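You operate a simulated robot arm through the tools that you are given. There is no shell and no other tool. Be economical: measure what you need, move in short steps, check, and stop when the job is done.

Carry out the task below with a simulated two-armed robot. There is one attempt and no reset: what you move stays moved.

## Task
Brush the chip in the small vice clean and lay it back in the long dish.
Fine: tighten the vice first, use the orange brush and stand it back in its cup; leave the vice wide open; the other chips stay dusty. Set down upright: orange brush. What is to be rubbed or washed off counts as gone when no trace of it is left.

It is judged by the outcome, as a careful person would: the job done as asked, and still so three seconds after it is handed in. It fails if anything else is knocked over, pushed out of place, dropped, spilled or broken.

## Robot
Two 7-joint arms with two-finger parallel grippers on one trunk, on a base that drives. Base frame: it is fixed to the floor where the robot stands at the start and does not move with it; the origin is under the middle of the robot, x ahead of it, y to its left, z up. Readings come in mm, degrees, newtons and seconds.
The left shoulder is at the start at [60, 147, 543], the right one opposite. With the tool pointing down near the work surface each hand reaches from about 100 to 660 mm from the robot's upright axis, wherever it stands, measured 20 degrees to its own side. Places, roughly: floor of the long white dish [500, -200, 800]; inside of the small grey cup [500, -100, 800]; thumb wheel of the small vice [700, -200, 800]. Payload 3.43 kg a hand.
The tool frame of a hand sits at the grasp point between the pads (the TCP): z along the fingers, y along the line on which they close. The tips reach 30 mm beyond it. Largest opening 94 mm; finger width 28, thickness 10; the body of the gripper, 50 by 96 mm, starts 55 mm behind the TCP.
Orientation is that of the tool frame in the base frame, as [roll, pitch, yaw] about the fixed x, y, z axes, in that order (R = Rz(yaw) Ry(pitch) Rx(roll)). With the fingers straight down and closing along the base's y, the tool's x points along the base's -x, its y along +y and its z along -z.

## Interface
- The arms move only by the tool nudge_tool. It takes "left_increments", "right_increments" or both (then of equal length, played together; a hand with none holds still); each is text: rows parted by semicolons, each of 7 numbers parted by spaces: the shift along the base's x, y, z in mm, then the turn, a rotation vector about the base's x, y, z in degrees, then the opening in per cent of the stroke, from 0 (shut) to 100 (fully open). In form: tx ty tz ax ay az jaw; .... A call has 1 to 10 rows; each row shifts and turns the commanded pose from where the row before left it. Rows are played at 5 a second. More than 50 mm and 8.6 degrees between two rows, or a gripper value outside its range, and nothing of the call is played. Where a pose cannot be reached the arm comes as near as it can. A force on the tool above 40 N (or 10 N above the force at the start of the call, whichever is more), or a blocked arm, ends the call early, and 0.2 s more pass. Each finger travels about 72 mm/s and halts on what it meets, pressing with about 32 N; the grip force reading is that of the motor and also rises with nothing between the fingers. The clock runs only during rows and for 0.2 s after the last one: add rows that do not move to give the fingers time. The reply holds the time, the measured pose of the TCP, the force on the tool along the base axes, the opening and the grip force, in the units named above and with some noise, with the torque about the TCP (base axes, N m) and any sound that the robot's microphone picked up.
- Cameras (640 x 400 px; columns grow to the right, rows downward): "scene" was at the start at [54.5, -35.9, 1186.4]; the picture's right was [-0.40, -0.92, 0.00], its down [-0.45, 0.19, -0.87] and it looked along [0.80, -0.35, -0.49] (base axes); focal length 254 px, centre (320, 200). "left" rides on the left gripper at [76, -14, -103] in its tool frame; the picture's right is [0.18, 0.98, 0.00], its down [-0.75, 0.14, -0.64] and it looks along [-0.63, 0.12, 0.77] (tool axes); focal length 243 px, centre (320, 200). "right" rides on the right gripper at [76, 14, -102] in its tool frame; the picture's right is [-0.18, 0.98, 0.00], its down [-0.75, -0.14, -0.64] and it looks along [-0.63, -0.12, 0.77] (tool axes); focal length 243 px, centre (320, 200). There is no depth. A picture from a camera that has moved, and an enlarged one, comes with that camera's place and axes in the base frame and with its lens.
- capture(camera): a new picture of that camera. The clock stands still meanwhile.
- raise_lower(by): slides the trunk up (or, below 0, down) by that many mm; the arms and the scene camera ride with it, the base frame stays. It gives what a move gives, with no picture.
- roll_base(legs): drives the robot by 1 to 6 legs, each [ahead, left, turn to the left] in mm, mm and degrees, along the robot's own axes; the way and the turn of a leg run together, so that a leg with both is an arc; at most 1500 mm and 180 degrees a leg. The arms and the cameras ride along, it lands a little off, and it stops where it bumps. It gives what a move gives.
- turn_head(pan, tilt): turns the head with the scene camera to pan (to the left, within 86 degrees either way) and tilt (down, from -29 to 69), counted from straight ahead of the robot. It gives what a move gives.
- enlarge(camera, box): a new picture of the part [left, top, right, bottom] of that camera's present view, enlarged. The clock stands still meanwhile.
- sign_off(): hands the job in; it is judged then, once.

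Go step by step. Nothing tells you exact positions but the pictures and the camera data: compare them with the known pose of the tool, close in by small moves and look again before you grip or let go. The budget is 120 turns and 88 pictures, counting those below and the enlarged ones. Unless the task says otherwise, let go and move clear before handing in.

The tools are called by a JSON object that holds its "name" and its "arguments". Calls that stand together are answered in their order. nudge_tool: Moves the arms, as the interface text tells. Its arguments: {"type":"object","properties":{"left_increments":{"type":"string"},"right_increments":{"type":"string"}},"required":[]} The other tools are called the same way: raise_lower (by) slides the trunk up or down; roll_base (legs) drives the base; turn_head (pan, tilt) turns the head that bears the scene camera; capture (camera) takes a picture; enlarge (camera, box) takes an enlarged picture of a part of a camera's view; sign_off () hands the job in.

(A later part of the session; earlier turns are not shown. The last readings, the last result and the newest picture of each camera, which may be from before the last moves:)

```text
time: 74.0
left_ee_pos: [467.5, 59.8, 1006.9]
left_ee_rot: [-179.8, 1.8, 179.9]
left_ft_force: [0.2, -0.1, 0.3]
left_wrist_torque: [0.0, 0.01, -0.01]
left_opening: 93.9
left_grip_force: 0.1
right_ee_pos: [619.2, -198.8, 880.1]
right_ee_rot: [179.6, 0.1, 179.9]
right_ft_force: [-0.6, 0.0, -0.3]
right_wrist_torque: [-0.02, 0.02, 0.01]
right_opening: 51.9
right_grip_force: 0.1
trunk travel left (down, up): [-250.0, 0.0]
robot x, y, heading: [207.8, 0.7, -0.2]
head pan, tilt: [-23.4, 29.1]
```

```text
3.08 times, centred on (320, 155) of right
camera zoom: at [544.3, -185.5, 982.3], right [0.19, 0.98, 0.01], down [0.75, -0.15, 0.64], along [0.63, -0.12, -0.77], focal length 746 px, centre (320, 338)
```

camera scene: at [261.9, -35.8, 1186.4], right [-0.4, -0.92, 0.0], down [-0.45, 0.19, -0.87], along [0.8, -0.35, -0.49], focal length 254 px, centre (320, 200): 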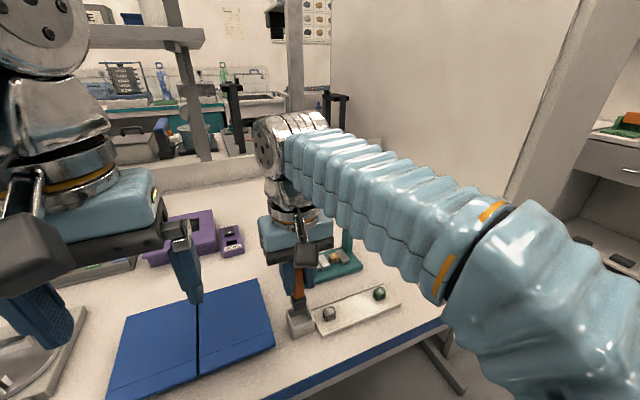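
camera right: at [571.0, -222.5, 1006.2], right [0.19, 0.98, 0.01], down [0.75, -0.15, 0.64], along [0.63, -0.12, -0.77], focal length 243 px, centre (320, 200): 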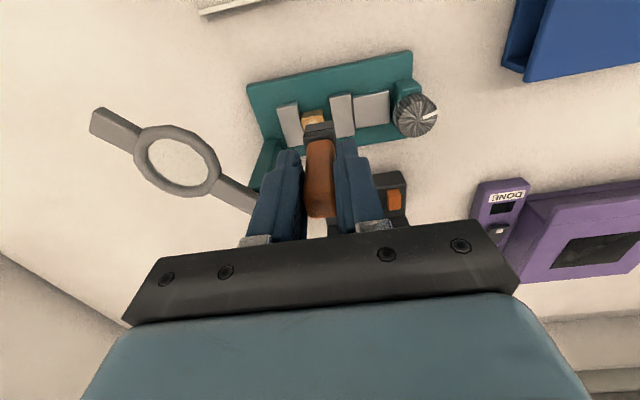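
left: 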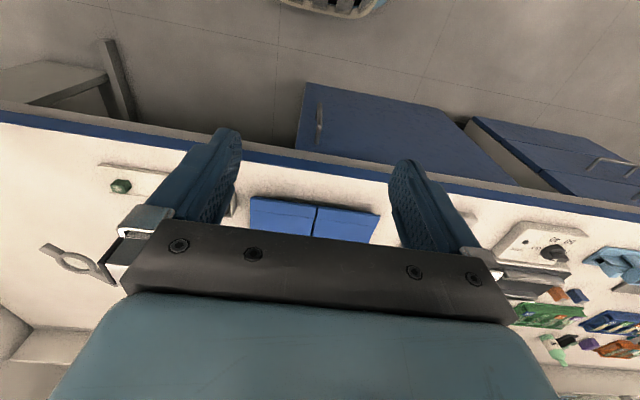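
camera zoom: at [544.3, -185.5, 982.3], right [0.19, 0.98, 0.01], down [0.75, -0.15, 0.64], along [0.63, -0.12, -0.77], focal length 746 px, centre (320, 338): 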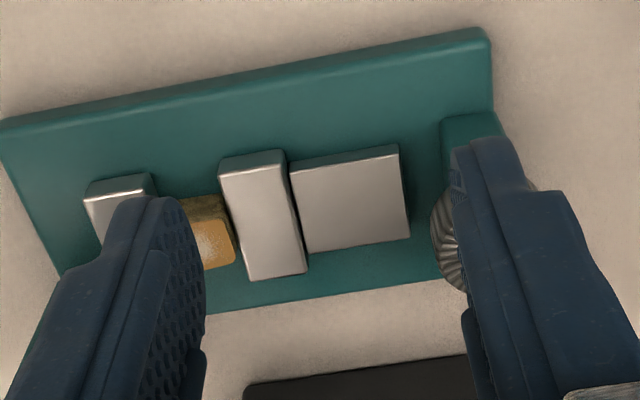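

I shift sideways to centre the chip between the fingers for a clean view.

{"name": "nudge_tool", "arguments": {"right_increments": "0 -20 15 0 0 0 80; 0 -23 10 0 0 0 80; 0 0 0 0 0 0 80"}}

{"name": "enlarge", "arguments": {"camera": "right", "box": [260, 90, 400, 190]}}

```text
time: 74.8
left_ee_pos: [467.6, 59.3, 1006.9]
left_ee_rot: [-179.9, 1.8, -180.0]
left_ft_force: [0.8, -0.7, 0.0]
left_wrist_torque: [0.03, -0.02, 0.01]
left_opening: 94.2
left_grip_force: 0.0
right_ee_pos: [620.1, -241.9, 905.4]
right_ee_rot: [179.7, 0.2, 179.8]
right_ft_force: [0.9, -0.4, 0.2]
right_wrist_torque: [-0.01, 0.06, 0.0]
right_opening: 75.1
right_grip_force: 0.0
trunk travel left (down, up): [-250.0, 0.0]
robot x, y, heading: [205.6, -0.8, -0.1]
head pan, tilt: [-23.4, 29.1]
```

```text
4.00 times, centred on (330, 140) of right
camera zoom: at [545.4, -228.1, 1007.3], right [0.19, 0.98, 0.01], down [0.75, -0.15, 0.64], along [0.63, -0.12, -0.77], focal length 970 px, centre (280, 440)
```

zoom: 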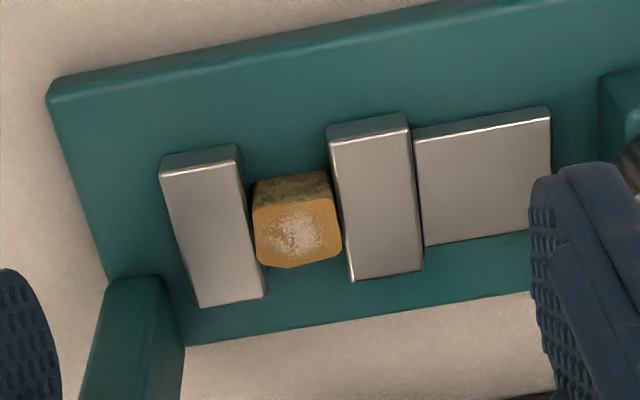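

The jaw now sits flush against the chip (about 20 mm between jaws, chip about 20 mm). I add one gentle 10° turn so that it is snug without stored spring, then fetch the brush.

{"name": "nudge_tool", "arguments": {"right_increments": "13 28 0 0 0 -8 55; 13 28 0 0 0 -8 55; 13 27.5 0 0 0 -8 55; 0 0 -25 0 0 0 55; 0 0 -25 0 0 0 55; 0 0 -19 0 0 0 55; 0 0 0 0 0 0 0; 0 0 0 0 0 0 0; 0 0 0 0 0 0 0"}}

{"name": "nudge_tool", "arguments": {"right_increments": "0 0 0 0 0 -5 0; 0 0 0 0 0 -5 0; 0 0 0 0 0 0 0; 0 0 0 0 0 0 0"}}

{"name": "capture", "arguments": {"camera": "right"}}

```text
time: 76.8
left_ee_pos: [467.3, 60.6, 1006.8]
left_ee_rot: [-179.8, 1.8, 179.9]
left_ft_force: [0.0, 1.1, 0.6]
left_wrist_torque: [0.02, 0.03, 0.01]
left_opening: 93.8
left_grip_force: 0.0
right_ee_pos: [658.8, -158.3, 836.8]
right_ee_rot: [179.7, 0.2, 155.8]
right_ft_force: [5.3, 10.5, -4.0]
right_wrist_torque: [0.04, -1.26, 0.0]
right_opening: 31.2
right_grip_force: 44.9
trunk travel left (down, up): [-250.0, 0.0]
robot x, y, heading: [210.5, -2.8, -0.0]
head pan, tilt: [-23.4, 29.1]
```

```text
time: 77.8
left_ee_pos: [468.3, 60.8, 1007.3]
left_ee_rot: [-179.7, 1.7, 180.0]
left_ft_force: [-0.7, -0.1, -0.1]
left_wrist_torque: [0.04, 0.01, -0.02]
left_opening: 93.9
left_grip_force: 0.0
right_ee_pos: [659.7, -158.4, 835.5]
right_ee_rot: [179.7, 0.0, 145.7]
right_ft_force: [5.8, 9.9, -11.7]
right_wrist_torque: [0.21, -0.4, 0.0]
right_opening: 31.2
right_grip_force: 45.2
trunk travel left (down, up): [-250.0, 0.0]
robot x, y, heading: [208.0, 0.4, 0.1]
head pan, tilt: [-23.4, 29.1]
```

```text
31 pictures are left
camera right: at [604.6, -104.5, 938.0], right [0.71, 0.71, 0.0], down [0.54, -0.54, 0.64], along [0.46, -0.45, -0.77], focal length 243 px, centre (320, 200)
```

right: 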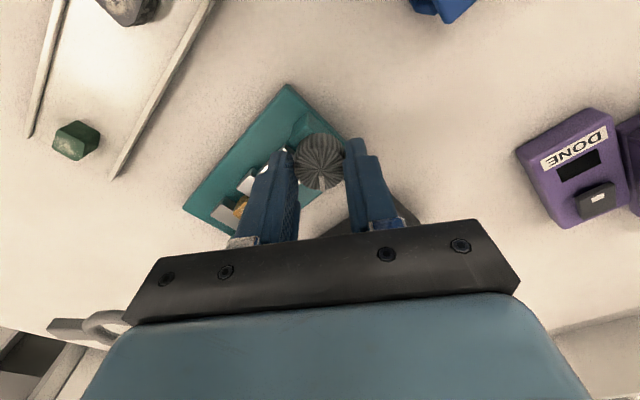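

Torque is still zero, so a little play remained. I turn on in small steps until torque just shows.

{"name": "nudge_tool", "arguments": {"right_increments": "0 0 0 0 0 -5 0; 0 0 0 0 0 0 0; 0 0 0 0 0 0 0"}}

{"name": "nudge_tool", "arguments": {"right_increments": "0 0 0 0 0 -4 0; 0 0 0 0 0 0 0; 0 0 0 0 0 0 0"}}

{"name": "nudge_tool", "arguments": {"right_increments": "0 0 0 0 0 -4 0; 0 0 0 0 0 0 0; 0 0 0 0 0 0 0"}}

```text
time: 78.6
left_ee_pos: [468.8, 60.0, 1006.4]
left_ee_rot: [-179.7, 1.7, 179.9]
left_ft_force: [0.7, 0.8, -0.1]
left_wrist_torque: [0.0, 0.0, 0.01]
left_opening: 94.0
left_grip_force: 0.0
right_ee_pos: [658.5, -157.4, 836.4]
right_ee_rot: [179.8, 0.0, 140.7]
right_ft_force: [5.1, 11.1, -10.0]
right_wrist_torque: [0.76, 0.48, -0.01]
right_opening: 31.2
right_grip_force: 44.8
trunk travel left (down, up): [-250.0, 0.0]
robot x, y, heading: [206.9, -0.1, 0.0]
head pan, tilt: [-23.4, 29.1]
```

```text
time: 79.4
left_ee_pos: [469.5, 59.1, 1007.4]
left_ee_rot: [-179.8, 1.7, 180.0]
left_ft_force: [0.1, 0.2, 0.5]
left_wrist_torque: [0.03, 0.0, 0.01]
left_opening: 93.9
left_grip_force: 0.2
right_ee_pos: [659.4, -158.2, 836.2]
right_ee_rot: [179.7, 0.1, 136.6]
right_ft_force: [3.5, 10.6, -9.7]
right_wrist_torque: [0.84, 0.51, 0.04]
right_opening: 30.9
right_grip_force: 44.8
trunk travel left (down, up): [-250.0, 0.0]
robot x, y, heading: [210.3, -2.0, -0.2]
head pan, tilt: [-23.4, 29.1]
```

```text
time: 80.2
left_ee_pos: [469.5, 59.1, 1006.8]
left_ee_rot: [-179.7, 1.6, 179.9]
left_ft_force: [-1.1, 0.0, 0.0]
left_wrist_torque: [0.02, 0.01, -0.01]
left_opening: 94.1
left_grip_force: 0.0
right_ee_pos: [658.7, -158.5, 836.4]
right_ee_rot: [179.8, 0.0, 132.7]
right_ft_force: [0.7, 8.8, -17.7]
right_wrist_torque: [-0.17, -0.31, 0.02]
right_opening: 31.3
right_grip_force: 44.8
trunk travel left (down, up): [-250.0, 0.0]
robot x, y, heading: [209.2, 4.0, -0.2]
head pan, tilt: [-23.4, 29.1]
```

{"name": "nudge_tool", "arguments": {"right_increments": "0 0 0 0 0 -3 0; 0 0 0 0 0 0 0; 0 0 0 0 0 0 0"}}

{"name": "nudge_tool", "arguments": {"right_increments": "0 0 0 0 0 -3 0; 0 0 0 0 0 0 0; 0 0 0 0 0 0 0"}}

{"name": "enlarge", "arguments": {"camera": "right", "box": [220, 100, 400, 230]}}

```text
time: 81.0
left_ee_pos: [469.0, 59.3, 1006.3]
left_ee_rot: [-179.8, 1.7, 179.8]
left_ft_force: [0.3, 0.0, -0.1]
left_wrist_torque: [0.02, 0.0, 0.02]
left_opening: 93.8
left_grip_force: 0.2
right_ee_pos: [659.7, -158.6, 835.5]
right_ee_rot: [179.8, 0.1, 129.7]
right_ft_force: [-1.2, 8.4, -23.0]
right_wrist_torque: [0.06, -0.05, 0.07]
right_opening: 31.3
right_grip_force: 44.5
trunk travel left (down, up): [-250.0, 0.0]
robot x, y, heading: [207.7, 2.2, 0.1]
head pan, tilt: [-23.4, 29.1]
```

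```text
time: 81.8
left_ee_pos: [468.3, 58.8, 1007.2]
left_ee_rot: [-179.8, 1.7, 179.9]
left_ft_force: [0.4, 0.8, -0.1]
left_wrist_torque: [-0.05, -0.01, 0.0]
left_opening: 93.8
left_grip_force: 0.1
right_ee_pos: [657.9, -157.8, 836.5]
right_ee_rot: [179.8, 0.1, 126.7]
right_ft_force: [-2.7, 5.0, -24.2]
right_wrist_torque: [0.26, 0.28, 0.06]
right_opening: 30.8
right_grip_force: 45.3
trunk travel left (down, up): [-250.0, 0.0]
robot x, y, heading: [206.0, -0.5, -0.3]
head pan, tilt: [-23.4, 29.1]
```

```text
3.08 times, centred on (310, 165) of right
camera zoom: at [625.5, -89.3, 938.2], right [0.9, 0.44, 0.0], down [0.33, -0.69, 0.64], along [0.29, -0.58, -0.77], focal length 746 px, centre (351, 308)
```

zoom: 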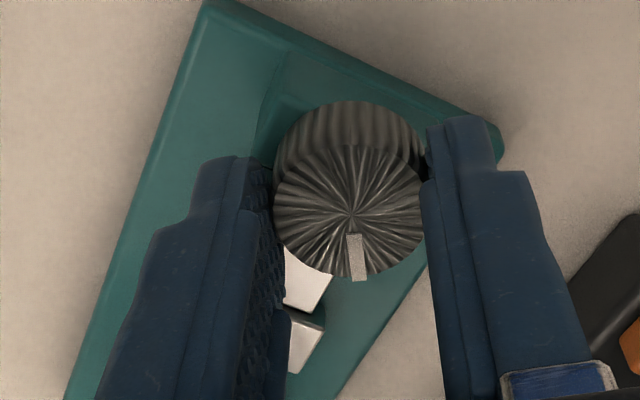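

Torque is 0.06 with the jaw snug. I relieve the vertical load and release quickly, then look at the mark.

{"name": "nudge_tool", "arguments": {"right_increments": "0 0 -1.5 0 0 0 0; 0 0 0 0 0 0 0; 0 0 0 0 0 0 55; 0 0 0 0 0 0 55; 0 0 0 0 0 0 55"}}

{"name": "enlarge", "arguments": {"camera": "right", "box": [220, 100, 400, 230]}}

```text
time: 83.0
left_ee_pos: [467.9, 58.5, 1006.7]
left_ee_rot: [-179.9, 1.8, 179.9]
left_ft_force: [-0.4, 0.1, 0.1]
left_wrist_torque: [0.0, -0.01, 0.02]
left_opening: 93.8
left_grip_force: 0.0
right_ee_pos: [658.9, -157.9, 836.3]
right_ee_rot: [179.7, 0.1, 126.7]
right_ft_force: [0.6, -0.4, 0.1]
right_wrist_torque: [0.01, 0.04, -0.02]
right_opening: 51.8
right_grip_force: 0.1
trunk travel left (down, up): [-250.0, 0.0]
robot x, y, heading: [209.1, 1.3, -0.0]
head pan, tilt: [-23.4, 29.1]
```

```text
3.08 times, centred on (310, 165) of right
camera zoom: at [624.1, -89.2, 937.5], right [0.9, 0.44, 0.01], down [0.33, -0.69, 0.64], along [0.29, -0.58, -0.77], focal length 746 px, centre (351, 308)
```

zoom: 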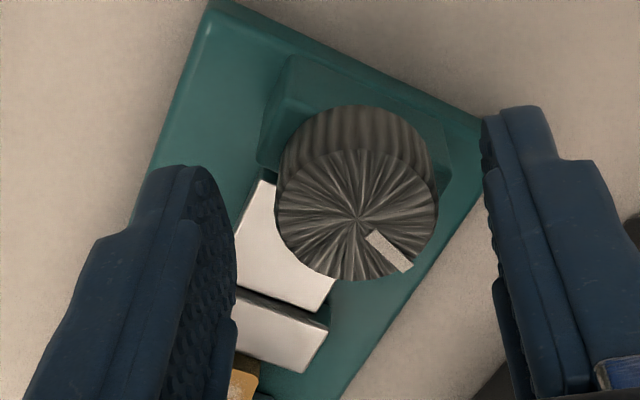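

It rebounds ~30° (≈1 mm) even from a light torque, as the fingers snap off. This time I tighten and open the fingers very slowly, so their drag damps the wheel as it relaxes.

{"name": "nudge_tool", "arguments": {"right_increments": "0 0 0 0 0 8 55; 0 0 0 0 0 8 55; 0 -0.5 0 0 0 8 55; 0 0 0 0 0 6 55; 0 0 0 0 0 0 0; 0 0 0 0 0 0 0; 0 0 0 0 0 0 0"}}

{"name": "nudge_tool", "arguments": {"right_increments": "0 0 0 0 0 -8 0; 0 0 0 0 0 -8 0; 0 0 0 0 0 -8 0; 0 0 0 0 0 -8 0; 0 0 0 0 0 -4 0; 0 0 0 0 0 0 0; 0 0 0 0 0 0 0"}}

{"name": "nudge_tool", "arguments": {"right_increments": "0 0 0 0 0 0 30; 0 0 0 0 0 0 31; 0 0 0 0 0 0 31.5; 0 0 0 0 0 0 32; 0 0 0 0 0 0 32.4; 0 0 0 0 0 0 32.8; 0 0 0 0 0 0 33.1; 0 0 0 0 0 0 33.4; 0 0 0 0 0 0 33.7; 0 0 0 0 0 0 34"}}

{"name": "enlarge", "arguments": {"camera": "right", "box": [220, 100, 400, 230]}}

```text
time: 84.6
left_ee_pos: [469.2, 58.1, 1007.2]
left_ee_rot: [-179.9, 1.8, 179.9]
left_ft_force: [0.1, 0.8, 0.3]
left_wrist_torque: [-0.01, -0.02, 0.01]
left_opening: 93.9
left_grip_force: 0.2
right_ee_pos: [657.8, -158.2, 835.5]
right_ee_rot: [179.7, 0.1, 156.8]
right_ft_force: [1.1, 3.9, 0.3]
right_wrist_torque: [0.24, -0.1, 0.0]
right_opening: 31.1
right_grip_force: 45.2
trunk travel left (down, up): [-250.0, 0.0]
robot x, y, heading: [208.3, 0.6, -0.0]
head pan, tilt: [-23.4, 29.1]
```

```text
time: 86.2
left_ee_pos: [469.4, 59.6, 1006.4]
left_ee_rot: [-179.7, 1.7, 179.8]
left_ft_force: [0.1, 0.2, -0.4]
left_wrist_torque: [0.02, 0.04, -0.01]
left_opening: 94.1
left_grip_force: 0.0
right_ee_pos: [659.6, -157.3, 835.9]
right_ee_rot: [179.7, 0.2, 120.8]
right_ft_force: [7.9, 12.3, -0.8]
right_wrist_torque: [0.18, -0.34, 0.07]
right_opening: 31.1
right_grip_force: 44.9
trunk travel left (down, up): [-250.0, 0.0]
robot x, y, heading: [207.0, 5.8, 0.2]
head pan, tilt: [-23.4, 29.1]
```

```text
time: 88.4
left_ee_pos: [467.9, 59.5, 1006.5]
left_ee_rot: [-179.8, 1.8, 179.8]
left_ft_force: [0.6, 0.1, 0.5]
left_wrist_torque: [0.01, 0.01, 0.01]
left_opening: 94.2
left_grip_force: 0.0
right_ee_pos: [657.7, -157.5, 835.0]
right_ee_rot: [179.7, 0.0, 120.6]
right_ft_force: [1.3, 2.2, -2.1]
right_wrist_torque: [0.08, -0.01, 0.05]
right_opening: 33.4
right_grip_force: 1.4
trunk travel left (down, up): [-250.0, 0.0]
robot x, y, heading: [204.2, 0.6, 0.1]
head pan, tilt: [-23.4, 29.1]
```

```text
3.08 times, centred on (310, 165) of right
camera zoom: at [631.8, -86.4, 937.2], right [0.94, 0.34, 0.01], down [0.26, -0.72, 0.64], along [0.23, -0.6, -0.77], focal length 746 px, centre (351, 308)
```

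zoom: 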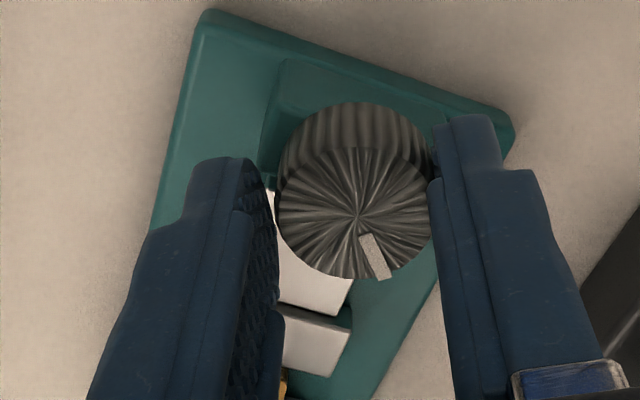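

The wheel has eased only slightly and the fingers barely touch. I continue opening slowly.

{"name": "nudge_tool", "arguments": {"right_increments": "0 0 0 0 0 0 34.3; 0 0 0 0 0 0 34.6; 0 0 0 0 0 0 34.9; 0 0 0 0 0 0 35.2; 0 0 0 0 0 0 35.5; 0 0 0 0 0 0 36; 0 0 0 0 0 0 37; 0 0 0 0 0 0 40; 0 0 0 0 0 0 45; 0 0 0 0 0 0 55"}}

{"name": "enlarge", "arguments": {"camera": "right", "box": [220, 100, 400, 230]}}

```text
time: 90.6
left_ee_pos: [468.4, 57.9, 1008.2]
left_ee_rot: [-179.8, 1.8, 179.8]
left_ft_force: [0.9, -0.4, 0.3]
left_wrist_torque: [0.02, 0.0, 0.0]
left_opening: 94.0
left_grip_force: 0.0
right_ee_pos: [658.6, -158.2, 836.4]
right_ee_rot: [179.8, 0.0, 120.7]
right_ft_force: [0.5, -0.1, -0.1]
right_wrist_torque: [-0.01, 0.05, 0.0]
right_opening: 51.8
right_grip_force: 0.1
trunk travel left (down, up): [-250.0, 0.0]
robot x, y, heading: [206.0, 0.8, 0.2]
head pan, tilt: [-23.4, 29.1]
```

```text
3.08 times, centred on (310, 165) of right
camera zoom: at [631.7, -86.6, 937.3], right [0.94, 0.34, 0.01], down [0.26, -0.72, 0.64], along [0.23, -0.6, -0.77], focal length 746 px, centre (351, 308)
```

zoom: 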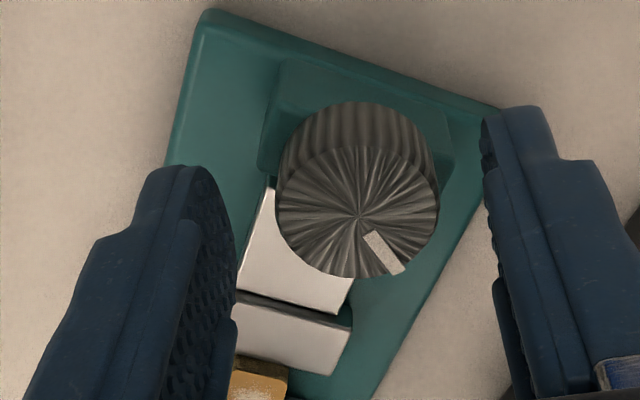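

Now the wheel is at 130°, with the jaw resting against the chip. I leave it, turn back and go to the brush.

{"name": "nudge_tool", "arguments": {"right_increments": "0 0 30 0 0 0 55; 0 0 30 0 0 8.5 55; 0 0 25 0 0 8.5 55; 0 0 0 0 0 8.5 55; -20 0 0 0 0 8.5 55; -25 10 0 0 0 8.5 55; -25 10 0 0 0 8.5 55; -25 10 0 0 0 8 55; -24 9 0 0 0 0 55; 0 0 0 0 0 0 55"}}

{"name": "enlarge", "arguments": {"camera": "right", "box": [240, 50, 400, 170]}}

```text
time: 92.8
left_ee_pos: [467.4, 58.2, 1007.8]
left_ee_rot: [-179.8, 1.8, 179.8]
left_ft_force: [0.3, 0.7, -0.4]
left_wrist_torque: [-0.02, 0.01, 0.02]
left_opening: 94.1
left_grip_force: 0.1
right_ee_pos: [541.1, -120.2, 923.3]
right_ee_rot: [179.7, 0.0, 179.8]
right_ft_force: [-0.4, 0.2, 0.6]
right_wrist_torque: [0.02, 0.0, 0.02]
right_opening: 51.7
right_grip_force: 0.0
trunk travel left (down, up): [-250.0, 0.0]
robot x, y, heading: [207.0, -1.2, -0.1]
head pan, tilt: [-23.4, 29.1]
```

```text
3.33 times, centred on (320, 110) of right
camera zoom: at [464.7, -107.2, 1024.3], right [0.19, 0.98, 0.01], down [0.75, -0.15, 0.64], along [0.63, -0.12, -0.77], focal length 809 px, centre (320, 500)
```

zoom: 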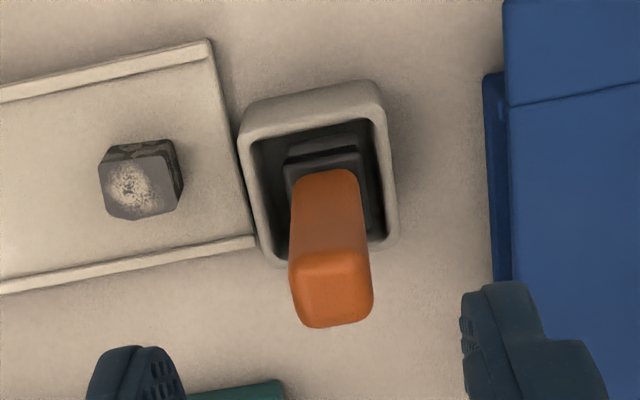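

Brush is where I left it. I descend, grip and lift it.

{"name": "nudge_tool", "arguments": {"right_increments": "-0.5 1 -25 0 0 0 55; 0 0 -25 0 0 0 55; 0 0 -20 0 0 0 55; 0 0 -10 0 0 0 55; 0 0 0 0 0 0 40; 0 0 0 0 0 0 25; 0 0 0 0 0 0 0; 0 0 0 0 0 0 0"}}

{"name": "nudge_tool", "arguments": {"right_increments": "0 0 20 0 0 0 0; 0 0 30 0 0 0 0; 0 0 20 0 0 0 0; 28 -30 0 0 0 0 0; 28 -30 0 0 0 0 0; 28 -31 0 0 0 0 0; 29 -31 0 0 0 0 0; 0 0 -20 0 0 0 0; 0 0 -15 0 0 0 0; 0 0 0 0 0 0 0"}}

{"name": "enlarge", "arguments": {"camera": "right", "box": [220, 80, 420, 210]}}

```text
time: 94.6
left_ee_pos: [468.7, 58.6, 1007.6]
left_ee_rot: [-179.8, 1.8, -180.0]
left_ft_force: [-0.5, 0.1, 0.6]
left_wrist_torque: [-0.02, 0.01, 0.0]
left_opening: 94.0
left_grip_force: 0.1
right_ee_pos: [538.4, -118.9, 841.0]
right_ee_rot: [179.7, 0.0, 179.7]
right_ft_force: [-0.5, -0.1, 1.5]
right_wrist_torque: [0.0, 0.04, 0.0]
right_opening: 21.9
right_grip_force: 31.8
trunk travel left (down, up): [-250.0, 0.0]
robot x, y, heading: [201.4, -0.1, 0.2]
head pan, tilt: [-23.4, 29.1]
```

```text
time: 96.8
left_ee_pos: [467.9, 58.6, 1006.6]
left_ee_rot: [-179.8, 1.8, 179.9]
left_ft_force: [-0.6, -0.4, 0.2]
left_wrist_torque: [0.0, -0.01, 0.02]
left_opening: 94.5
left_grip_force: 0.1
right_ee_pos: [652.9, -241.0, 875.0]
right_ee_rot: [179.7, 0.1, 179.8]
right_ft_force: [0.5, 0.9, 0.4]
right_wrist_torque: [0.02, 0.0, 0.0]
right_opening: 22.0
right_grip_force: 32.2
trunk travel left (down, up): [-250.0, 0.0]
robot x, y, heading: [208.4, 0.8, 0.3]
head pan, tilt: [-23.4, 29.1]
```

```text
3.08 times, centred on (320, 145) of right
camera zoom: at [577.2, -227.7, 976.6], right [0.19, 0.98, 0.01], down [0.75, -0.15, 0.64], along [0.63, -0.12, -0.77], focal length 746 px, centre (320, 369)
```

zoom: 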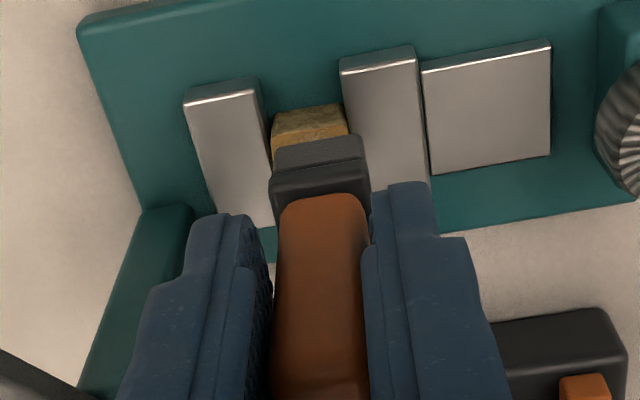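

The chip sits snugly between the jaws under the brush. I lower to light contact and make the first short strokes along x.

{"name": "nudge_tool", "arguments": {"right_increments": "-8 0 -6 0 0 0 0; 0 0 -4 0 0 0 0; 0 0 -1 0 0 0 0; 0 0 0 0 0 0 0"}}

{"name": "nudge_tool", "arguments": {"right_increments": "6 0 0 0 0 0 0; 6 0 0 0 0 0 0; 6 0 0 0 0 0 0; -6 0 0 0 0 0 0; -6 0 0 0 0 0 0; -6 0 0 0 0 0 0; 0 0 0 0 0 0 0"}}

{"name": "enlarge", "arguments": {"camera": "right", "box": [220, 80, 420, 210]}}

```text
time: 97.8
left_ee_pos: [468.9, 59.3, 1008.0]
left_ee_rot: [-179.8, 1.7, 179.9]
left_ft_force: [-0.8, -0.3, 0.3]
left_wrist_torque: [-0.05, 0.0, -0.01]
left_opening: 93.8
left_grip_force: 0.1
right_ee_pos: [645.4, -241.0, 865.4]
right_ee_rot: [179.7, 0.0, 179.7]
right_ft_force: [0.3, 0.1, -0.1]
right_wrist_torque: [-0.01, 0.02, -0.04]
right_opening: 22.0
right_grip_force: 32.0
trunk travel left (down, up): [-250.0, 0.0]
robot x, y, heading: [205.8, -1.2, 0.0]
head pan, tilt: [-23.4, 29.1]
```

```text
time: 99.4
left_ee_pos: [468.6, 57.4, 1008.1]
left_ee_rot: [-179.8, 1.8, 179.9]
left_ft_force: [-0.8, 0.6, -0.5]
left_wrist_torque: [0.0, -0.02, -0.02]
left_opening: 94.0
left_grip_force: 0.1
right_ee_pos: [644.4, -240.0, 864.6]
right_ee_rot: [179.7, 0.2, 179.7]
right_ft_force: [-0.4, -0.5, -0.2]
right_wrist_torque: [-0.02, -0.03, 0.01]
right_opening: 22.1
right_grip_force: 32.4
trunk travel left (down, up): [-250.0, 0.0]
robot x, y, heading: [206.8, 2.6, 0.4]
head pan, tilt: [-23.4, 29.1]
```

```text
3.08 times, centred on (320, 145) of right
camera zoom: at [569.2, -226.5, 965.8], right [0.19, 0.98, 0.01], down [0.75, -0.15, 0.64], along [0.63, -0.12, -0.77], focal length 746 px, centre (320, 369)
```

zoom: 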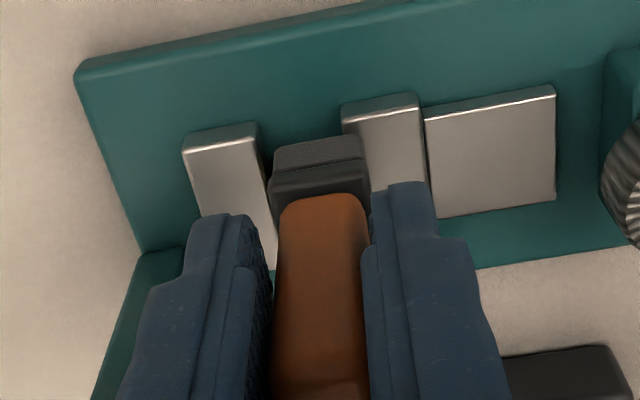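

No contact force yet; I lower 1 mm at a time until a light load shows.

{"name": "nudge_tool", "arguments": {"right_increments": "4 0 -1 0 0 0 0; 0 0 0 0 0 0 0"}}

{"name": "nudge_tool", "arguments": {"right_increments": "0 0 -1 0 0 0 0; 0 0 0 0 0 0 0"}}

{"name": "nudge_tool", "arguments": {"right_increments": "4 0 -0.6 0 0 0 0; 4 0 0 0 0 0 0; 4 0 0 0 0 0 0; 0 0 0 0 0 0 0"}}

```text
time: 100.0
left_ee_pos: [468.5, 59.4, 1008.1]
left_ee_rot: [-179.9, 1.8, 179.8]
left_ft_force: [0.0, -0.7, 0.5]
left_wrist_torque: [0.01, -0.04, 0.0]
left_opening: 93.8
left_grip_force: 0.0
right_ee_pos: [648.6, -240.8, 863.9]
right_ee_rot: [179.7, 0.2, 179.7]
right_ft_force: [-2.9, -0.1, 5.7]
right_wrist_torque: [-0.08, 0.05, 0.03]
right_opening: 22.0
right_grip_force: 31.5
trunk travel left (down, up): [-250.0, 0.0]
robot x, y, heading: [206.8, -3.3, 0.0]
head pan, tilt: [-23.4, 29.1]
```

```text
time: 100.6
left_ee_pos: [466.5, 59.4, 1007.9]
left_ee_rot: [-179.6, 1.8, 179.8]
left_ft_force: [-0.8, 0.1, 0.0]
left_wrist_torque: [0.0, -0.05, -0.03]
left_opening: 94.1
left_grip_force: 0.1
right_ee_pos: [648.7, -241.3, 863.4]
right_ee_rot: [179.7, 0.4, 179.8]
right_ft_force: [0.3, 0.3, 15.2]
right_wrist_torque: [-0.03, -0.24, -0.02]
right_opening: 22.1
right_grip_force: 31.8
trunk travel left (down, up): [-250.0, 0.0]
robot x, y, heading: [210.2, 1.2, 0.1]
head pan, tilt: [-23.4, 29.1]
```

```text
time: 101.6
left_ee_pos: [467.3, 60.2, 1008.5]
left_ee_rot: [-179.8, 1.7, 179.9]
left_ft_force: [-0.7, -0.2, 0.3]
left_wrist_torque: [0.02, -0.03, -0.02]
left_opening: 94.2
left_grip_force: 0.0
right_ee_pos: [658.6, -240.4, 862.2]
right_ee_rot: [179.7, 0.2, 179.7]
right_ft_force: [-3.8, -0.4, 13.4]
right_wrist_torque: [-0.07, 0.17, -0.01]
right_opening: 22.0
right_grip_force: 32.2
trunk travel left (down, up): [-250.0, 0.0]
robot x, y, heading: [206.9, 2.6, -0.2]
head pan, tilt: [-23.4, 29.1]
```

Contact is firm (13 N); I back off to about 6 N, do a few strokes, then lift and inspect.

{"name": "nudge_tool", "arguments": {"right_increments": "0 0 0.8 0 0 0 0; -5 0 0 0 0 0 0; -5 0 0 0 0 0 0; -5 0 0 0 0 0 0; 5 0 0 0 0 0 0; 5 0 0 0 0 0 0; 5 0 0 0 0 0 0; -5 0 0 0 0 0 0; -5 0 0 0 0 0 0; -5 0 0 0 0 0 0"}}

{"name": "nudge_tool", "arguments": {"right_increments": "0 0 20 0 0 0 0; -20 0 20 0 0 0 0; -25 0 0 0 0 0 0; 0 0 0 0 0 0 0"}}

{"name": "enlarge", "arguments": {"camera": "scene", "box": [300, 220, 400, 290]}}

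{"name": "enlarge", "arguments": {"camera": "right", "box": [220, 100, 420, 250]}}

```text
time: 103.8
left_ee_pos: [468.2, 60.0, 1007.7]
left_ee_rot: [-179.8, 1.8, 179.9]
left_ft_force: [0.0, -0.7, 0.7]
left_wrist_torque: [-0.02, 0.0, -0.02]
left_opening: 93.8
left_grip_force: 0.1
right_ee_pos: [644.6, -240.1, 862.9]
right_ee_rot: [179.7, 0.3, 179.8]
right_ft_force: [1.9, -0.5, 6.1]
right_wrist_torque: [-0.02, -0.22, 0.0]
right_opening: 22.0
right_grip_force: 32.2
trunk travel left (down, up): [-250.0, 0.0]
robot x, y, heading: [207.1, -0.2, 0.4]
head pan, tilt: [-23.4, 29.1]
```

```text
time: 104.8
left_ee_pos: [467.0, 59.0, 1006.9]
left_ee_rot: [-179.9, 1.8, 179.9]
left_ft_force: [-0.9, -0.1, -0.3]
left_wrist_torque: [-0.01, 0.0, 0.0]
left_opening: 94.0
left_grip_force: 0.0
right_ee_pos: [599.3, -239.8, 903.5]
right_ee_rot: [179.7, 0.1, 179.7]
right_ft_force: [-1.1, -0.6, -1.4]
right_wrist_torque: [0.01, 0.0, -0.02]
right_opening: 21.8
right_grip_force: 32.2
trunk travel left (down, up): [-250.0, 0.0]
robot x, y, heading: [206.9, -0.2, -0.2]
head pan, tilt: [-23.4, 29.1]
```

```text
5.71 times, centred on (350, 255) of scene
camera zoom: at [261.7, -35.8, 1186.4], right [-0.4, -0.92, 0.0], down [-0.45, 0.19, -0.87], along [0.8, -0.35, -0.49], focal length 1454 px, centre (149, -114)
```

zoom: 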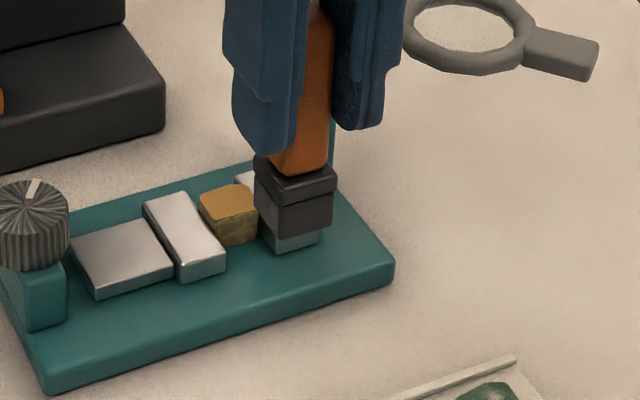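

```text
2.67 times, centred on (320, 175) of right
camera zoom: at [523.1, -226.7, 1004.6], right [0.19, 0.98, 0.01], down [0.75, -0.15, 0.64], along [0.63, -0.12, -0.77], focal length 647 px, centre (320, 267)
```

zoom: 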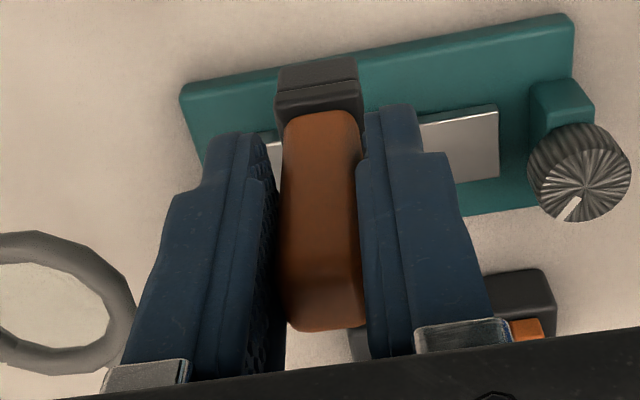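

The chip's top already looks clean; I move aside to inspect it fully.

{"name": "nudge_tool", "arguments": {"right_increments": "-10 40 5 0 0 0 0; -10 40 0 0 0 0 0; 0 0 0 0 0 0 0"}}

{"name": "enlarge", "arguments": {"camera": "scene", "box": [320, 235, 370, 270]}}

```text
time: 105.6
left_ee_pos: [467.3, 58.6, 1007.4]
left_ee_rot: [-179.8, 1.8, 179.9]
left_ft_force: [-0.2, 1.1, 0.3]
left_wrist_torque: [-0.03, -0.03, 0.0]
left_opening: 93.9
left_grip_force: 0.1
right_ee_pos: [579.9, -160.8, 908.8]
right_ee_rot: [179.6, 0.1, 179.6]
right_ft_force: [0.9, 0.4, 0.5]
right_wrist_torque: [0.03, -0.02, 0.0]
right_opening: 22.2
right_grip_force: 31.6
trunk travel left (down, up): [-250.0, 0.0]
robot x, y, heading: [205.3, -0.9, 0.1]
head pan, tilt: [-23.4, 29.1]
```

```text
11.43 times, centred on (345, 252) of scene
camera zoom: at [261.8, -35.6, 1186.4], right [-0.4, -0.92, 0.0], down [-0.45, 0.19, -0.87], along [0.8, -0.35, -0.49], focal length 2907 px, centre (34, -400)
```

zoom: 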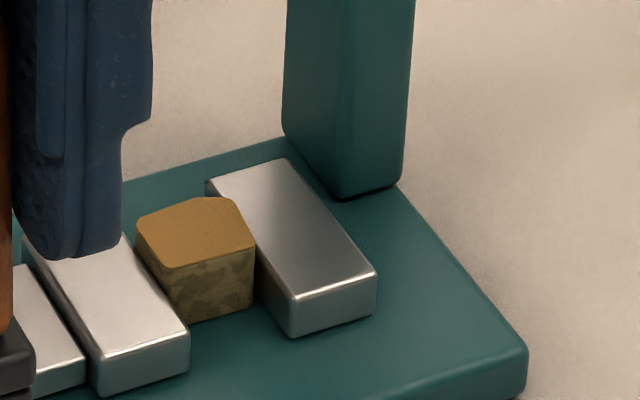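

The chip is spotless and still held. I return the brush to its cup.

{"name": "nudge_tool", "arguments": {"right_increments": "-20 20 0 0 0 0 0; -20.5 21.5 0 0 0 0 0; 0 0 -20 0 0 0 0; 0 0 0 0 0 0 0"}}

{"name": "enlarge", "arguments": {"camera": "right", "box": [220, 60, 420, 200]}}

```text
time: 106.6
left_ee_pos: [468.3, 58.4, 1007.1]
left_ee_rot: [-179.9, 1.8, 179.9]
left_ft_force: [0.1, 0.0, -0.4]
left_wrist_torque: [-0.02, 0.0, -0.01]
left_opening: 94.1
left_grip_force: 0.0
right_ee_pos: [540.5, -119.7, 888.4]
right_ee_rot: [179.7, 0.1, 179.7]
right_ft_force: [0.0, 0.2, 0.6]
right_wrist_torque: [-0.03, 0.04, -0.02]
right_opening: 22.0
right_grip_force: 31.7
trunk travel left (down, up): [-250.0, 0.0]
robot x, y, heading: [206.0, 0.1, 0.0]
head pan, tilt: [-23.4, 29.1]
```

```text
2.86 times, centred on (320, 130) of right
camera zoom: at [464.4, -107.0, 990.0], right [0.19, 0.98, 0.01], down [0.75, -0.15, 0.64], along [0.63, -0.12, -0.77], focal length 693 px, centre (320, 400)
```

zoom: 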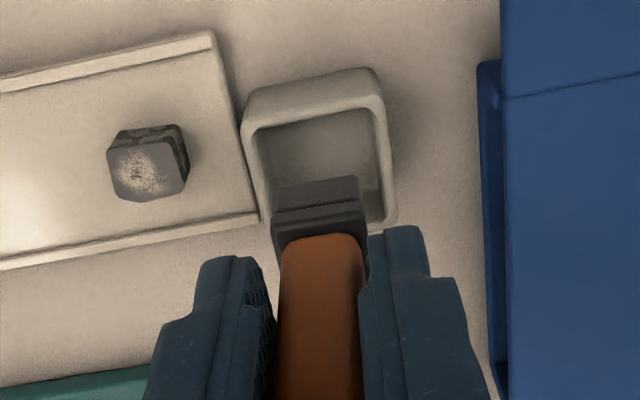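

Aligned as before. I lower it in, let go and rise.

{"name": "nudge_tool", "arguments": {"right_increments": "-0.8 0.5 -20 0 0 0 0; 0 0 -20 0 0 0 0; 0 0 -4 0 0 0 0; 0 0 -1.5 0 0 0 0; 0 0 0 0 0 0 0"}}

{"name": "nudge_tool", "arguments": {"right_increments": "0 0 -1 0 0 0 0; 0 0 0 0 0 0 0; 0 0 0 0 0 0 30; 0 0 0 0 0 0 55; 0 0 0 0 0 0 55; 0 0 25 0 0 0 55; 0 0 30 0 0 0 55; 0 0 25 0 0 0 55; 30 -10 0 0 0 0 55; 0 0 0 0 0 0 55"}}

{"name": "enlarge", "arguments": {"camera": "scene", "box": [270, 230, 390, 350]}}

```text
time: 107.8
left_ee_pos: [467.9, 59.2, 1007.0]
left_ee_rot: [-179.8, 1.8, 179.9]
left_ft_force: [-0.1, 0.3, -0.1]
left_wrist_torque: [-0.01, 0.0, -0.02]
left_opening: 93.7
left_grip_force: 0.1
right_ee_pos: [538.4, -118.8, 843.2]
right_ee_rot: [179.7, 0.1, 179.7]
right_ft_force: [-0.4, -0.7, -0.8]
right_wrist_torque: [0.02, 0.0, 0.06]
right_opening: 21.8
right_grip_force: 32.2
trunk travel left (down, up): [-250.0, 0.0]
robot x, y, heading: [206.8, 1.8, -0.2]
head pan, tilt: [-23.4, 29.1]
```

```text
time: 110.0
left_ee_pos: [468.4, 59.0, 1007.4]
left_ee_rot: [-179.7, 1.8, 179.9]
left_ft_force: [-0.6, -0.8, 0.2]
left_wrist_torque: [0.01, 0.02, 0.01]
left_opening: 94.1
left_grip_force: 0.0
right_ee_pos: [568.1, -128.6, 921.6]
right_ee_rot: [179.7, 0.2, 179.6]
right_ft_force: [-0.2, 0.7, -0.3]
right_wrist_torque: [0.03, -0.01, -0.03]
right_opening: 51.8
right_grip_force: 0.0
trunk travel left (down, up): [-250.0, 0.0]
robot x, y, heading: [209.3, 0.3, -0.1]
head pan, tilt: [-23.4, 29.1]
```

```text
3.33 times, centred on (330, 290) of scene
camera zoom: at [262.0, -35.7, 1186.4], right [-0.4, -0.92, 0.0], down [-0.45, 0.19, -0.87], along [0.8, -0.35, -0.49], focal length 848 px, centre (287, -100)
```

zoom: 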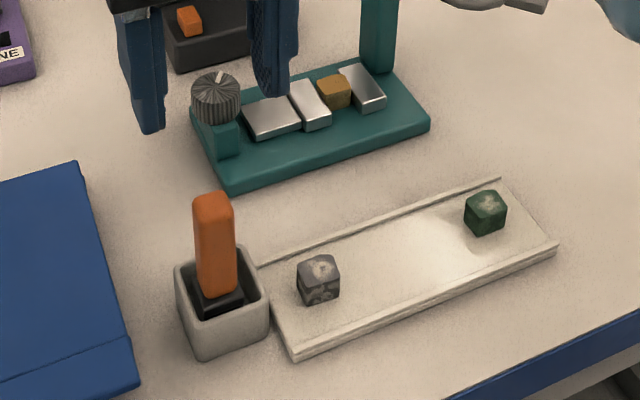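

Brush is upright in its cup. Now I open the vice: go over the wheel with the hand turned to ~80° so I can turn counter-clockwise.

{"name": "nudge_tool", "arguments": {"right_increments": "30 -10 0 0 0 -8.5 55; 30 -10 0 0 0 -8.5 55; 31 -10 0 0 0 -8.5 55; 0 0 0 0 0 -8.5 55; 0 0 0 0 0 -8.5 55; 0 0 0 0 0 -8.5 55; 0 0 0 0 0 -8.5 55; 0 0 0 0 0 -8.5 55; 0 0 0 0 0 -8.5 55; 0 0 0 0 0 -8.5 55"}}

{"name": "nudge_tool", "arguments": {"right_increments": "0 0 -30 0 0 -8.5 55; 0 0 -30 0 0 0 55; 0 0 -15 0 0 0 55; 0 0 0 0 0 0 55"}}

{"name": "capture", "arguments": {"camera": "right"}}

```text
time: 112.2
left_ee_pos: [468.0, 59.5, 1007.3]
left_ee_rot: [-179.8, 1.8, 179.9]
left_ft_force: [-0.8, -0.1, -0.1]
left_wrist_torque: [-0.02, -0.03, -0.01]
left_opening: 94.1
left_grip_force: 0.2
right_ee_pos: [660.0, -158.2, 922.3]
right_ee_rot: [179.7, 0.1, 94.6]
right_ft_force: [-0.4, 0.3, 0.4]
right_wrist_torque: [-0.02, -0.01, -0.01]
right_opening: 51.8
right_grip_force: 0.1
trunk travel left (down, up): [-250.0, 0.0]
robot x, y, heading: [207.0, -0.5, -0.2]
head pan, tilt: [-23.4, 29.1]
```

```text
time: 113.2
left_ee_pos: [468.0, 60.2, 1006.4]
left_ee_rot: [-179.8, 1.8, 179.9]
left_ft_force: [0.8, 0.8, -0.3]
left_wrist_torque: [0.0, -0.03, -0.01]
left_opening: 94.1
left_grip_force: 0.0
right_ee_pos: [658.6, -158.9, 846.6]
right_ee_rot: [179.8, 0.1, 86.3]
right_ft_force: [-0.1, -0.4, 0.4]
right_wrist_torque: [-0.03, 0.03, -0.02]
right_opening: 51.5
right_grip_force: 0.1
trunk travel left (down, up): [-250.0, 0.0]
robot x, y, heading: [207.3, 1.3, 0.1]
head pan, tilt: [-23.4, 29.1]
```

```text
18 pictures are left
camera right: at [678.3, -83.8, 947.3], right [0.97, -0.25, 0.01], down [-0.19, -0.74, 0.64], along [-0.16, -0.62, -0.77], focal length 243 px, centre (320, 200)
```

right: 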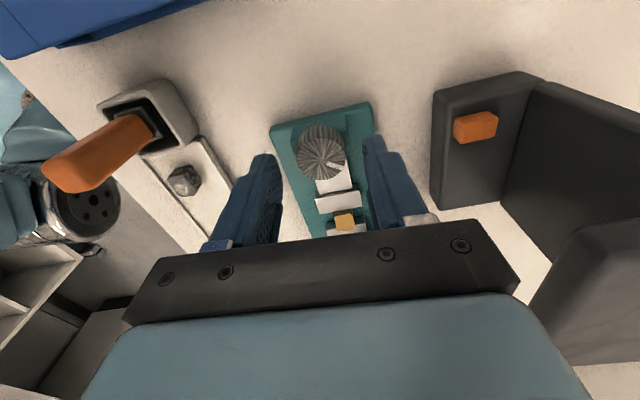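

Centred. I lower, grip and turn counter-clockwise.

{"name": "nudge_tool", "arguments": {"right_increments": "0.3 0.3 -10.5 0 0 0 55; 0 0 0 0 0 0 0; 0 0 0 0 0 0 0; 0 0 0 0 0 8 0; 0 0 0 0 0 8 0; 0 0 0 0 0 8 0; 0 0 0 0 0 8 0; 0 0 0 0 0 8 0; 0 0 0 0 0 8 0; 0 0 0 0 0 0 0"}}

{"name": "nudge_tool", "arguments": {"right_increments": "0 0 0 0 0 8 0; 0 0 0 0 0 8 0; 0 0 0 0 0 8 0; 0 0 0 0 0 8 0; 0 0 0 0 0 8 0; 0 0 0 0 0 8 0; 0 0 0 0 0 0 0"}}

```text
time: 115.4
left_ee_pos: [467.4, 58.8, 1007.1]
left_ee_rot: [-179.8, 1.8, -180.0]
left_ft_force: [0.2, -0.6, 0.6]
left_wrist_torque: [0.01, 0.02, -0.03]
left_opening: 93.9
left_grip_force: 0.1
right_ee_pos: [659.6, -159.3, 836.1]
right_ee_rot: [179.5, 0.2, 134.3]
right_ft_force: [-0.2, -8.6, 6.2]
right_wrist_torque: [-0.02, 0.14, -0.02]
right_opening: 31.2
right_grip_force: 45.0
trunk travel left (down, up): [-250.0, 0.0]
robot x, y, heading: [208.1, 2.6, 0.0]
head pan, tilt: [-23.4, 29.1]
```

```text
time: 117.0
left_ee_pos: [467.1, 58.5, 1007.7]
left_ee_rot: [-179.8, 1.9, 179.8]
left_ft_force: [0.2, 0.1, -0.9]
left_wrist_torque: [0.03, -0.01, 0.0]
left_opening: 93.7
left_grip_force: 0.1
right_ee_pos: [659.7, -159.6, 836.8]
right_ee_rot: [179.6, 0.2, -177.8]
right_ft_force: [3.0, -6.6, 7.8]
right_wrist_torque: [-0.3, -0.25, 0.0]
right_opening: 30.9
right_grip_force: 45.0
trunk travel left (down, up): [-250.0, 0.0]
robot x, y, heading: [206.0, 1.4, -0.2]
head pan, tilt: [-23.4, 29.1]
```

Smooth so far. I keep turning in the same grip past 180°.

{"name": "nudge_tool", "arguments": {"right_increments": "0 0 0 0 0 8 0; 0 0 0 0 0 8 0; 0 0 0 0 0 8 0; 0 0 0 0 0 8 0; 0 0 0 0 0 8 0; 0 0 0 0 0 8 0; 0 0 0 0 0 0 0"}}

```text
time: 118.6
left_ee_pos: [468.0, 58.4, 1007.3]
left_ee_rot: [-179.8, 1.8, 179.9]
left_ft_force: [-0.8, -0.6, 0.7]
left_wrist_torque: [0.01, 0.02, 0.0]
left_opening: 94.2
left_grip_force: 0.1
right_ee_pos: [658.8, -159.1, 835.4]
right_ee_rot: [179.7, 0.2, -129.5]
right_ft_force: [8.9, -2.9, 8.3]
right_wrist_torque: [-0.02, -0.37, -0.02]
right_opening: 30.9
right_grip_force: 45.2
trunk travel left (down, up): [-250.0, 0.0]
robot x, y, heading: [208.8, 0.9, 0.2]
head pan, tilt: [-23.4, 29.1]
```

{"name": "nudge_tool", "arguments": {"right_increments": "0 0 0 0 0 8 0; 0 0 0 0 0 8 0; 0 0 0 0 0 8 0; 0 0 0 0 0 8 0; 0 0 0 0 0 8 0; 0 0 0 0 0 0 0"}}

{"name": "enlarge", "arguments": {"camera": "scene", "box": [290, 220, 410, 300]}}

```text
time: 120.0
left_ee_pos: [467.4, 58.8, 1006.7]
left_ee_rot: [-179.8, 1.8, 179.9]
left_ft_force: [1.1, 0.2, -0.3]
left_wrist_torque: [-0.01, 0.01, -0.02]
left_opening: 93.8
left_grip_force: 0.2
right_ee_pos: [660.4, -157.8, 836.9]
right_ee_rot: [179.7, 0.1, -89.6]
right_ft_force: [5.7, 0.0, 8.9]
right_wrist_torque: [0.56, -0.27, 0.02]
right_opening: 31.0
right_grip_force: 44.7
trunk travel left (down, up): [-250.0, 0.0]
robot x, y, heading: [207.9, -2.0, -0.0]
head pan, tilt: [-23.4, 29.1]
```

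```text
5.00 times, centred on (350, 260) of scene
camera zoom: at [261.9, -35.6, 1186.4], right [-0.4, -0.92, 0.0], down [-0.45, 0.19, -0.87], along [0.8, -0.35, -0.49], focal length 1272 px, centre (170, -100)
```

zoom: 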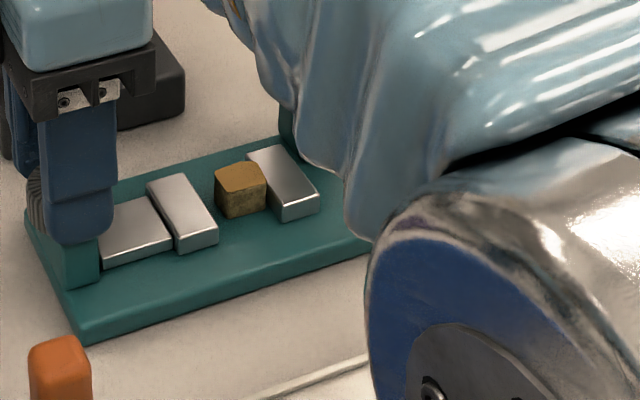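

The slide has almost reached the wheel block. I keep turning until it stops.

{"name": "nudge_tool", "arguments": {"right_increments": "0 0 0 0 0 8 0; 0 0 0 0 0 8 0; 0 0 0 0 0 8 0; 0 0 0 0 0 0 0"}}

```text
time: 121.0
left_ee_pos: [468.3, 59.8, 1007.6]
left_ee_rot: [-179.8, 1.7, 179.9]
left_ft_force: [0.0, 0.5, -0.7]
left_wrist_torque: [0.02, 0.01, 0.01]
left_opening: 94.0
left_grip_force: 0.1
right_ee_pos: [659.0, -156.7, 836.1]
right_ee_rot: [179.6, 0.1, -65.7]
right_ft_force: [0.4, 1.3, 1.5]
right_wrist_torque: [-0.25, -0.06, 0.01]
right_opening: 30.9
right_grip_force: 45.8
trunk travel left (down, up): [-250.0, 0.0]
robot x, y, heading: [206.9, -1.5, 0.2]
head pan, tilt: [-23.4, 29.1]
```

{"name": "nudge_tool", "arguments": {"right_increments": "0 0 0 0 0 8 0; 0 0 0 0 0 8 0; 0 0 0 0 0 8 0; 0 0 0 0 0 0 0"}}

{"name": "enlarge", "arguments": {"camera": "scene", "box": [270, 200, 410, 300]}}

```text
time: 122.0
left_ee_pos: [468.3, 60.0, 1007.8]
left_ee_rot: [-179.8, 1.8, 179.9]
left_ft_force: [0.4, 0.1, 0.1]
left_wrist_torque: [0.01, 0.03, -0.02]
left_opening: 93.8
left_grip_force: 0.1
right_ee_pos: [659.6, -157.8, 835.7]
right_ee_rot: [179.7, 0.1, -41.7]
right_ft_force: [4.8, 1.9, 5.5]
right_wrist_torque: [0.17, -0.15, -0.67]
right_opening: 30.8
right_grip_force: 44.9
trunk travel left (down, up): [-250.0, 0.0]
robot x, y, heading: [207.0, -1.5, -0.2]
head pan, tilt: [-23.4, 29.1]
```

```text
4.00 times, centred on (340, 250) of scene
camera zoom: at [262.0, -35.6, 1186.5], right [-0.4, -0.92, 0.0], down [-0.45, 0.19, -0.87], along [0.8, -0.35, -0.49], focal length 1018 px, centre (240, 0)
```

zoom: 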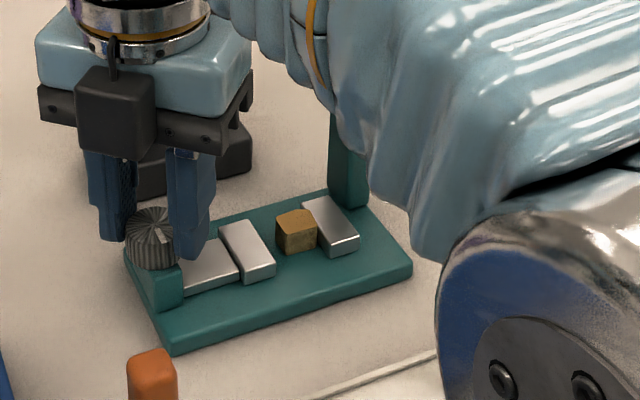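

Torque jumped to −0.67: the vice is at its open stop. I ease back to low torque and open the fingers slowly.

{"name": "nudge_tool", "arguments": {"right_increments": "0 0 0 0 0 -3 0; 0 0 0 0 0 -3 0; 0 0 0 0 0 0 0"}}

{"name": "nudge_tool", "arguments": {"right_increments": "0 0 0 0 0 -3 0; 0 0 0 0 0 0 0"}}

```text
time: 122.8
left_ee_pos: [468.3, 59.9, 1008.0]
left_ee_rot: [-179.7, 1.8, 179.9]
left_ft_force: [-0.7, 0.2, -0.5]
left_wrist_torque: [-0.01, 0.0, 0.04]
left_opening: 94.3
left_grip_force: 0.1
right_ee_pos: [660.9, -158.3, 835.7]
right_ee_rot: [179.7, 0.1, -47.8]
right_ft_force: [10.4, -2.4, 13.0]
right_wrist_torque: [0.3, -0.06, -0.01]
right_opening: 30.6
right_grip_force: 44.8
trunk travel left (down, up): [-250.0, 0.0]
robot x, y, heading: [205.5, -0.3, 0.1]
head pan, tilt: [-23.4, 29.1]
```

```text
time: 123.4
left_ee_pos: [467.9, 59.2, 1006.1]
left_ee_rot: [-179.8, 1.8, 179.9]
left_ft_force: [0.3, -0.6, -0.4]
left_wrist_torque: [-0.03, 0.01, -0.01]
left_opening: 94.1
left_grip_force: 0.0
right_ee_pos: [659.8, -158.1, 836.6]
right_ee_rot: [179.9, 0.1, -50.8]
right_ft_force: [11.7, -3.4, 23.2]
right_wrist_torque: [0.35, 0.1, 0.05]
right_opening: 31.0
right_grip_force: 44.9
trunk travel left (down, up): [-250.0, 0.0]
robot x, y, heading: [206.6, 0.1, -0.2]
head pan, tilt: [-23.4, 29.1]
```

{"name": "nudge_tool", "arguments": {"right_increments": "0 0 0 0 0 5 0; 0 0 0 0 0 0 0; 0 0 0 0 0 0 31; 0 0 0 0 0 0 32; 0 0 0 0 0 0 33; 0 0 0 0 0 0 34; 0 0 0 0 0 0 35; 0 0 0 0 0 0 36; 0 0 0 0 0 0 40; 0 0 0 0 0 0 55"}}

{"name": "nudge_tool", "arguments": {"right_increments": "0 0 30 0 0 0 55; 0 0 30 0 0 -8.5 55; 0 0 20 0 0 -8.5 55; 0 0 0 0 0 -8.5 55; 0 0 0 0 0 -8.5 55; 0 0 0 0 0 -8.5 55; 0 0 0 0 0 -8.5 55; 0 0 0 0 0 -8.5 55; 0 0 0 0 0 -8.5 55; 0 0 0 0 0 -8.5 55"}}

```text
time: 125.6
left_ee_pos: [468.7, 57.9, 1006.8]
left_ee_rot: [-179.8, 1.7, 179.9]
left_ft_force: [-0.1, -0.8, 0.0]
left_wrist_torque: [-0.01, -0.01, 0.01]
left_opening: 93.7
left_grip_force: 0.0
right_ee_pos: [660.4, -157.6, 835.8]
right_ee_rot: [179.6, 0.1, -45.8]
right_ft_force: [-0.3, 0.4, -0.2]
right_wrist_torque: [-0.01, 0.02, 0.01]
right_opening: 51.5
right_grip_force: 0.1
trunk travel left (down, up): [-250.0, 0.0]
robot x, y, heading: [207.1, -1.0, -0.1]
head pan, tilt: [-23.4, 29.1]
```

```text
time: 127.8
left_ee_pos: [466.7, 60.1, 1006.9]
left_ee_rot: [-179.7, 1.8, 179.9]
left_ft_force: [0.1, 0.0, -0.3]
left_wrist_torque: [0.02, 0.01, -0.02]
left_opening: 94.3
left_grip_force: 0.1
right_ee_pos: [658.8, -158.4, 914.2]
right_ee_rot: [179.6, 0.0, -122.4]
right_ft_force: [0.4, -0.5, -0.2]
right_wrist_torque: [0.02, 0.0, -0.03]
right_opening: 51.6
right_grip_force: 0.1
trunk travel left (down, up): [-250.0, 0.0]
robot x, y, heading: [205.7, -2.4, 0.0]
head pan, tilt: [-23.4, 29.1]
```

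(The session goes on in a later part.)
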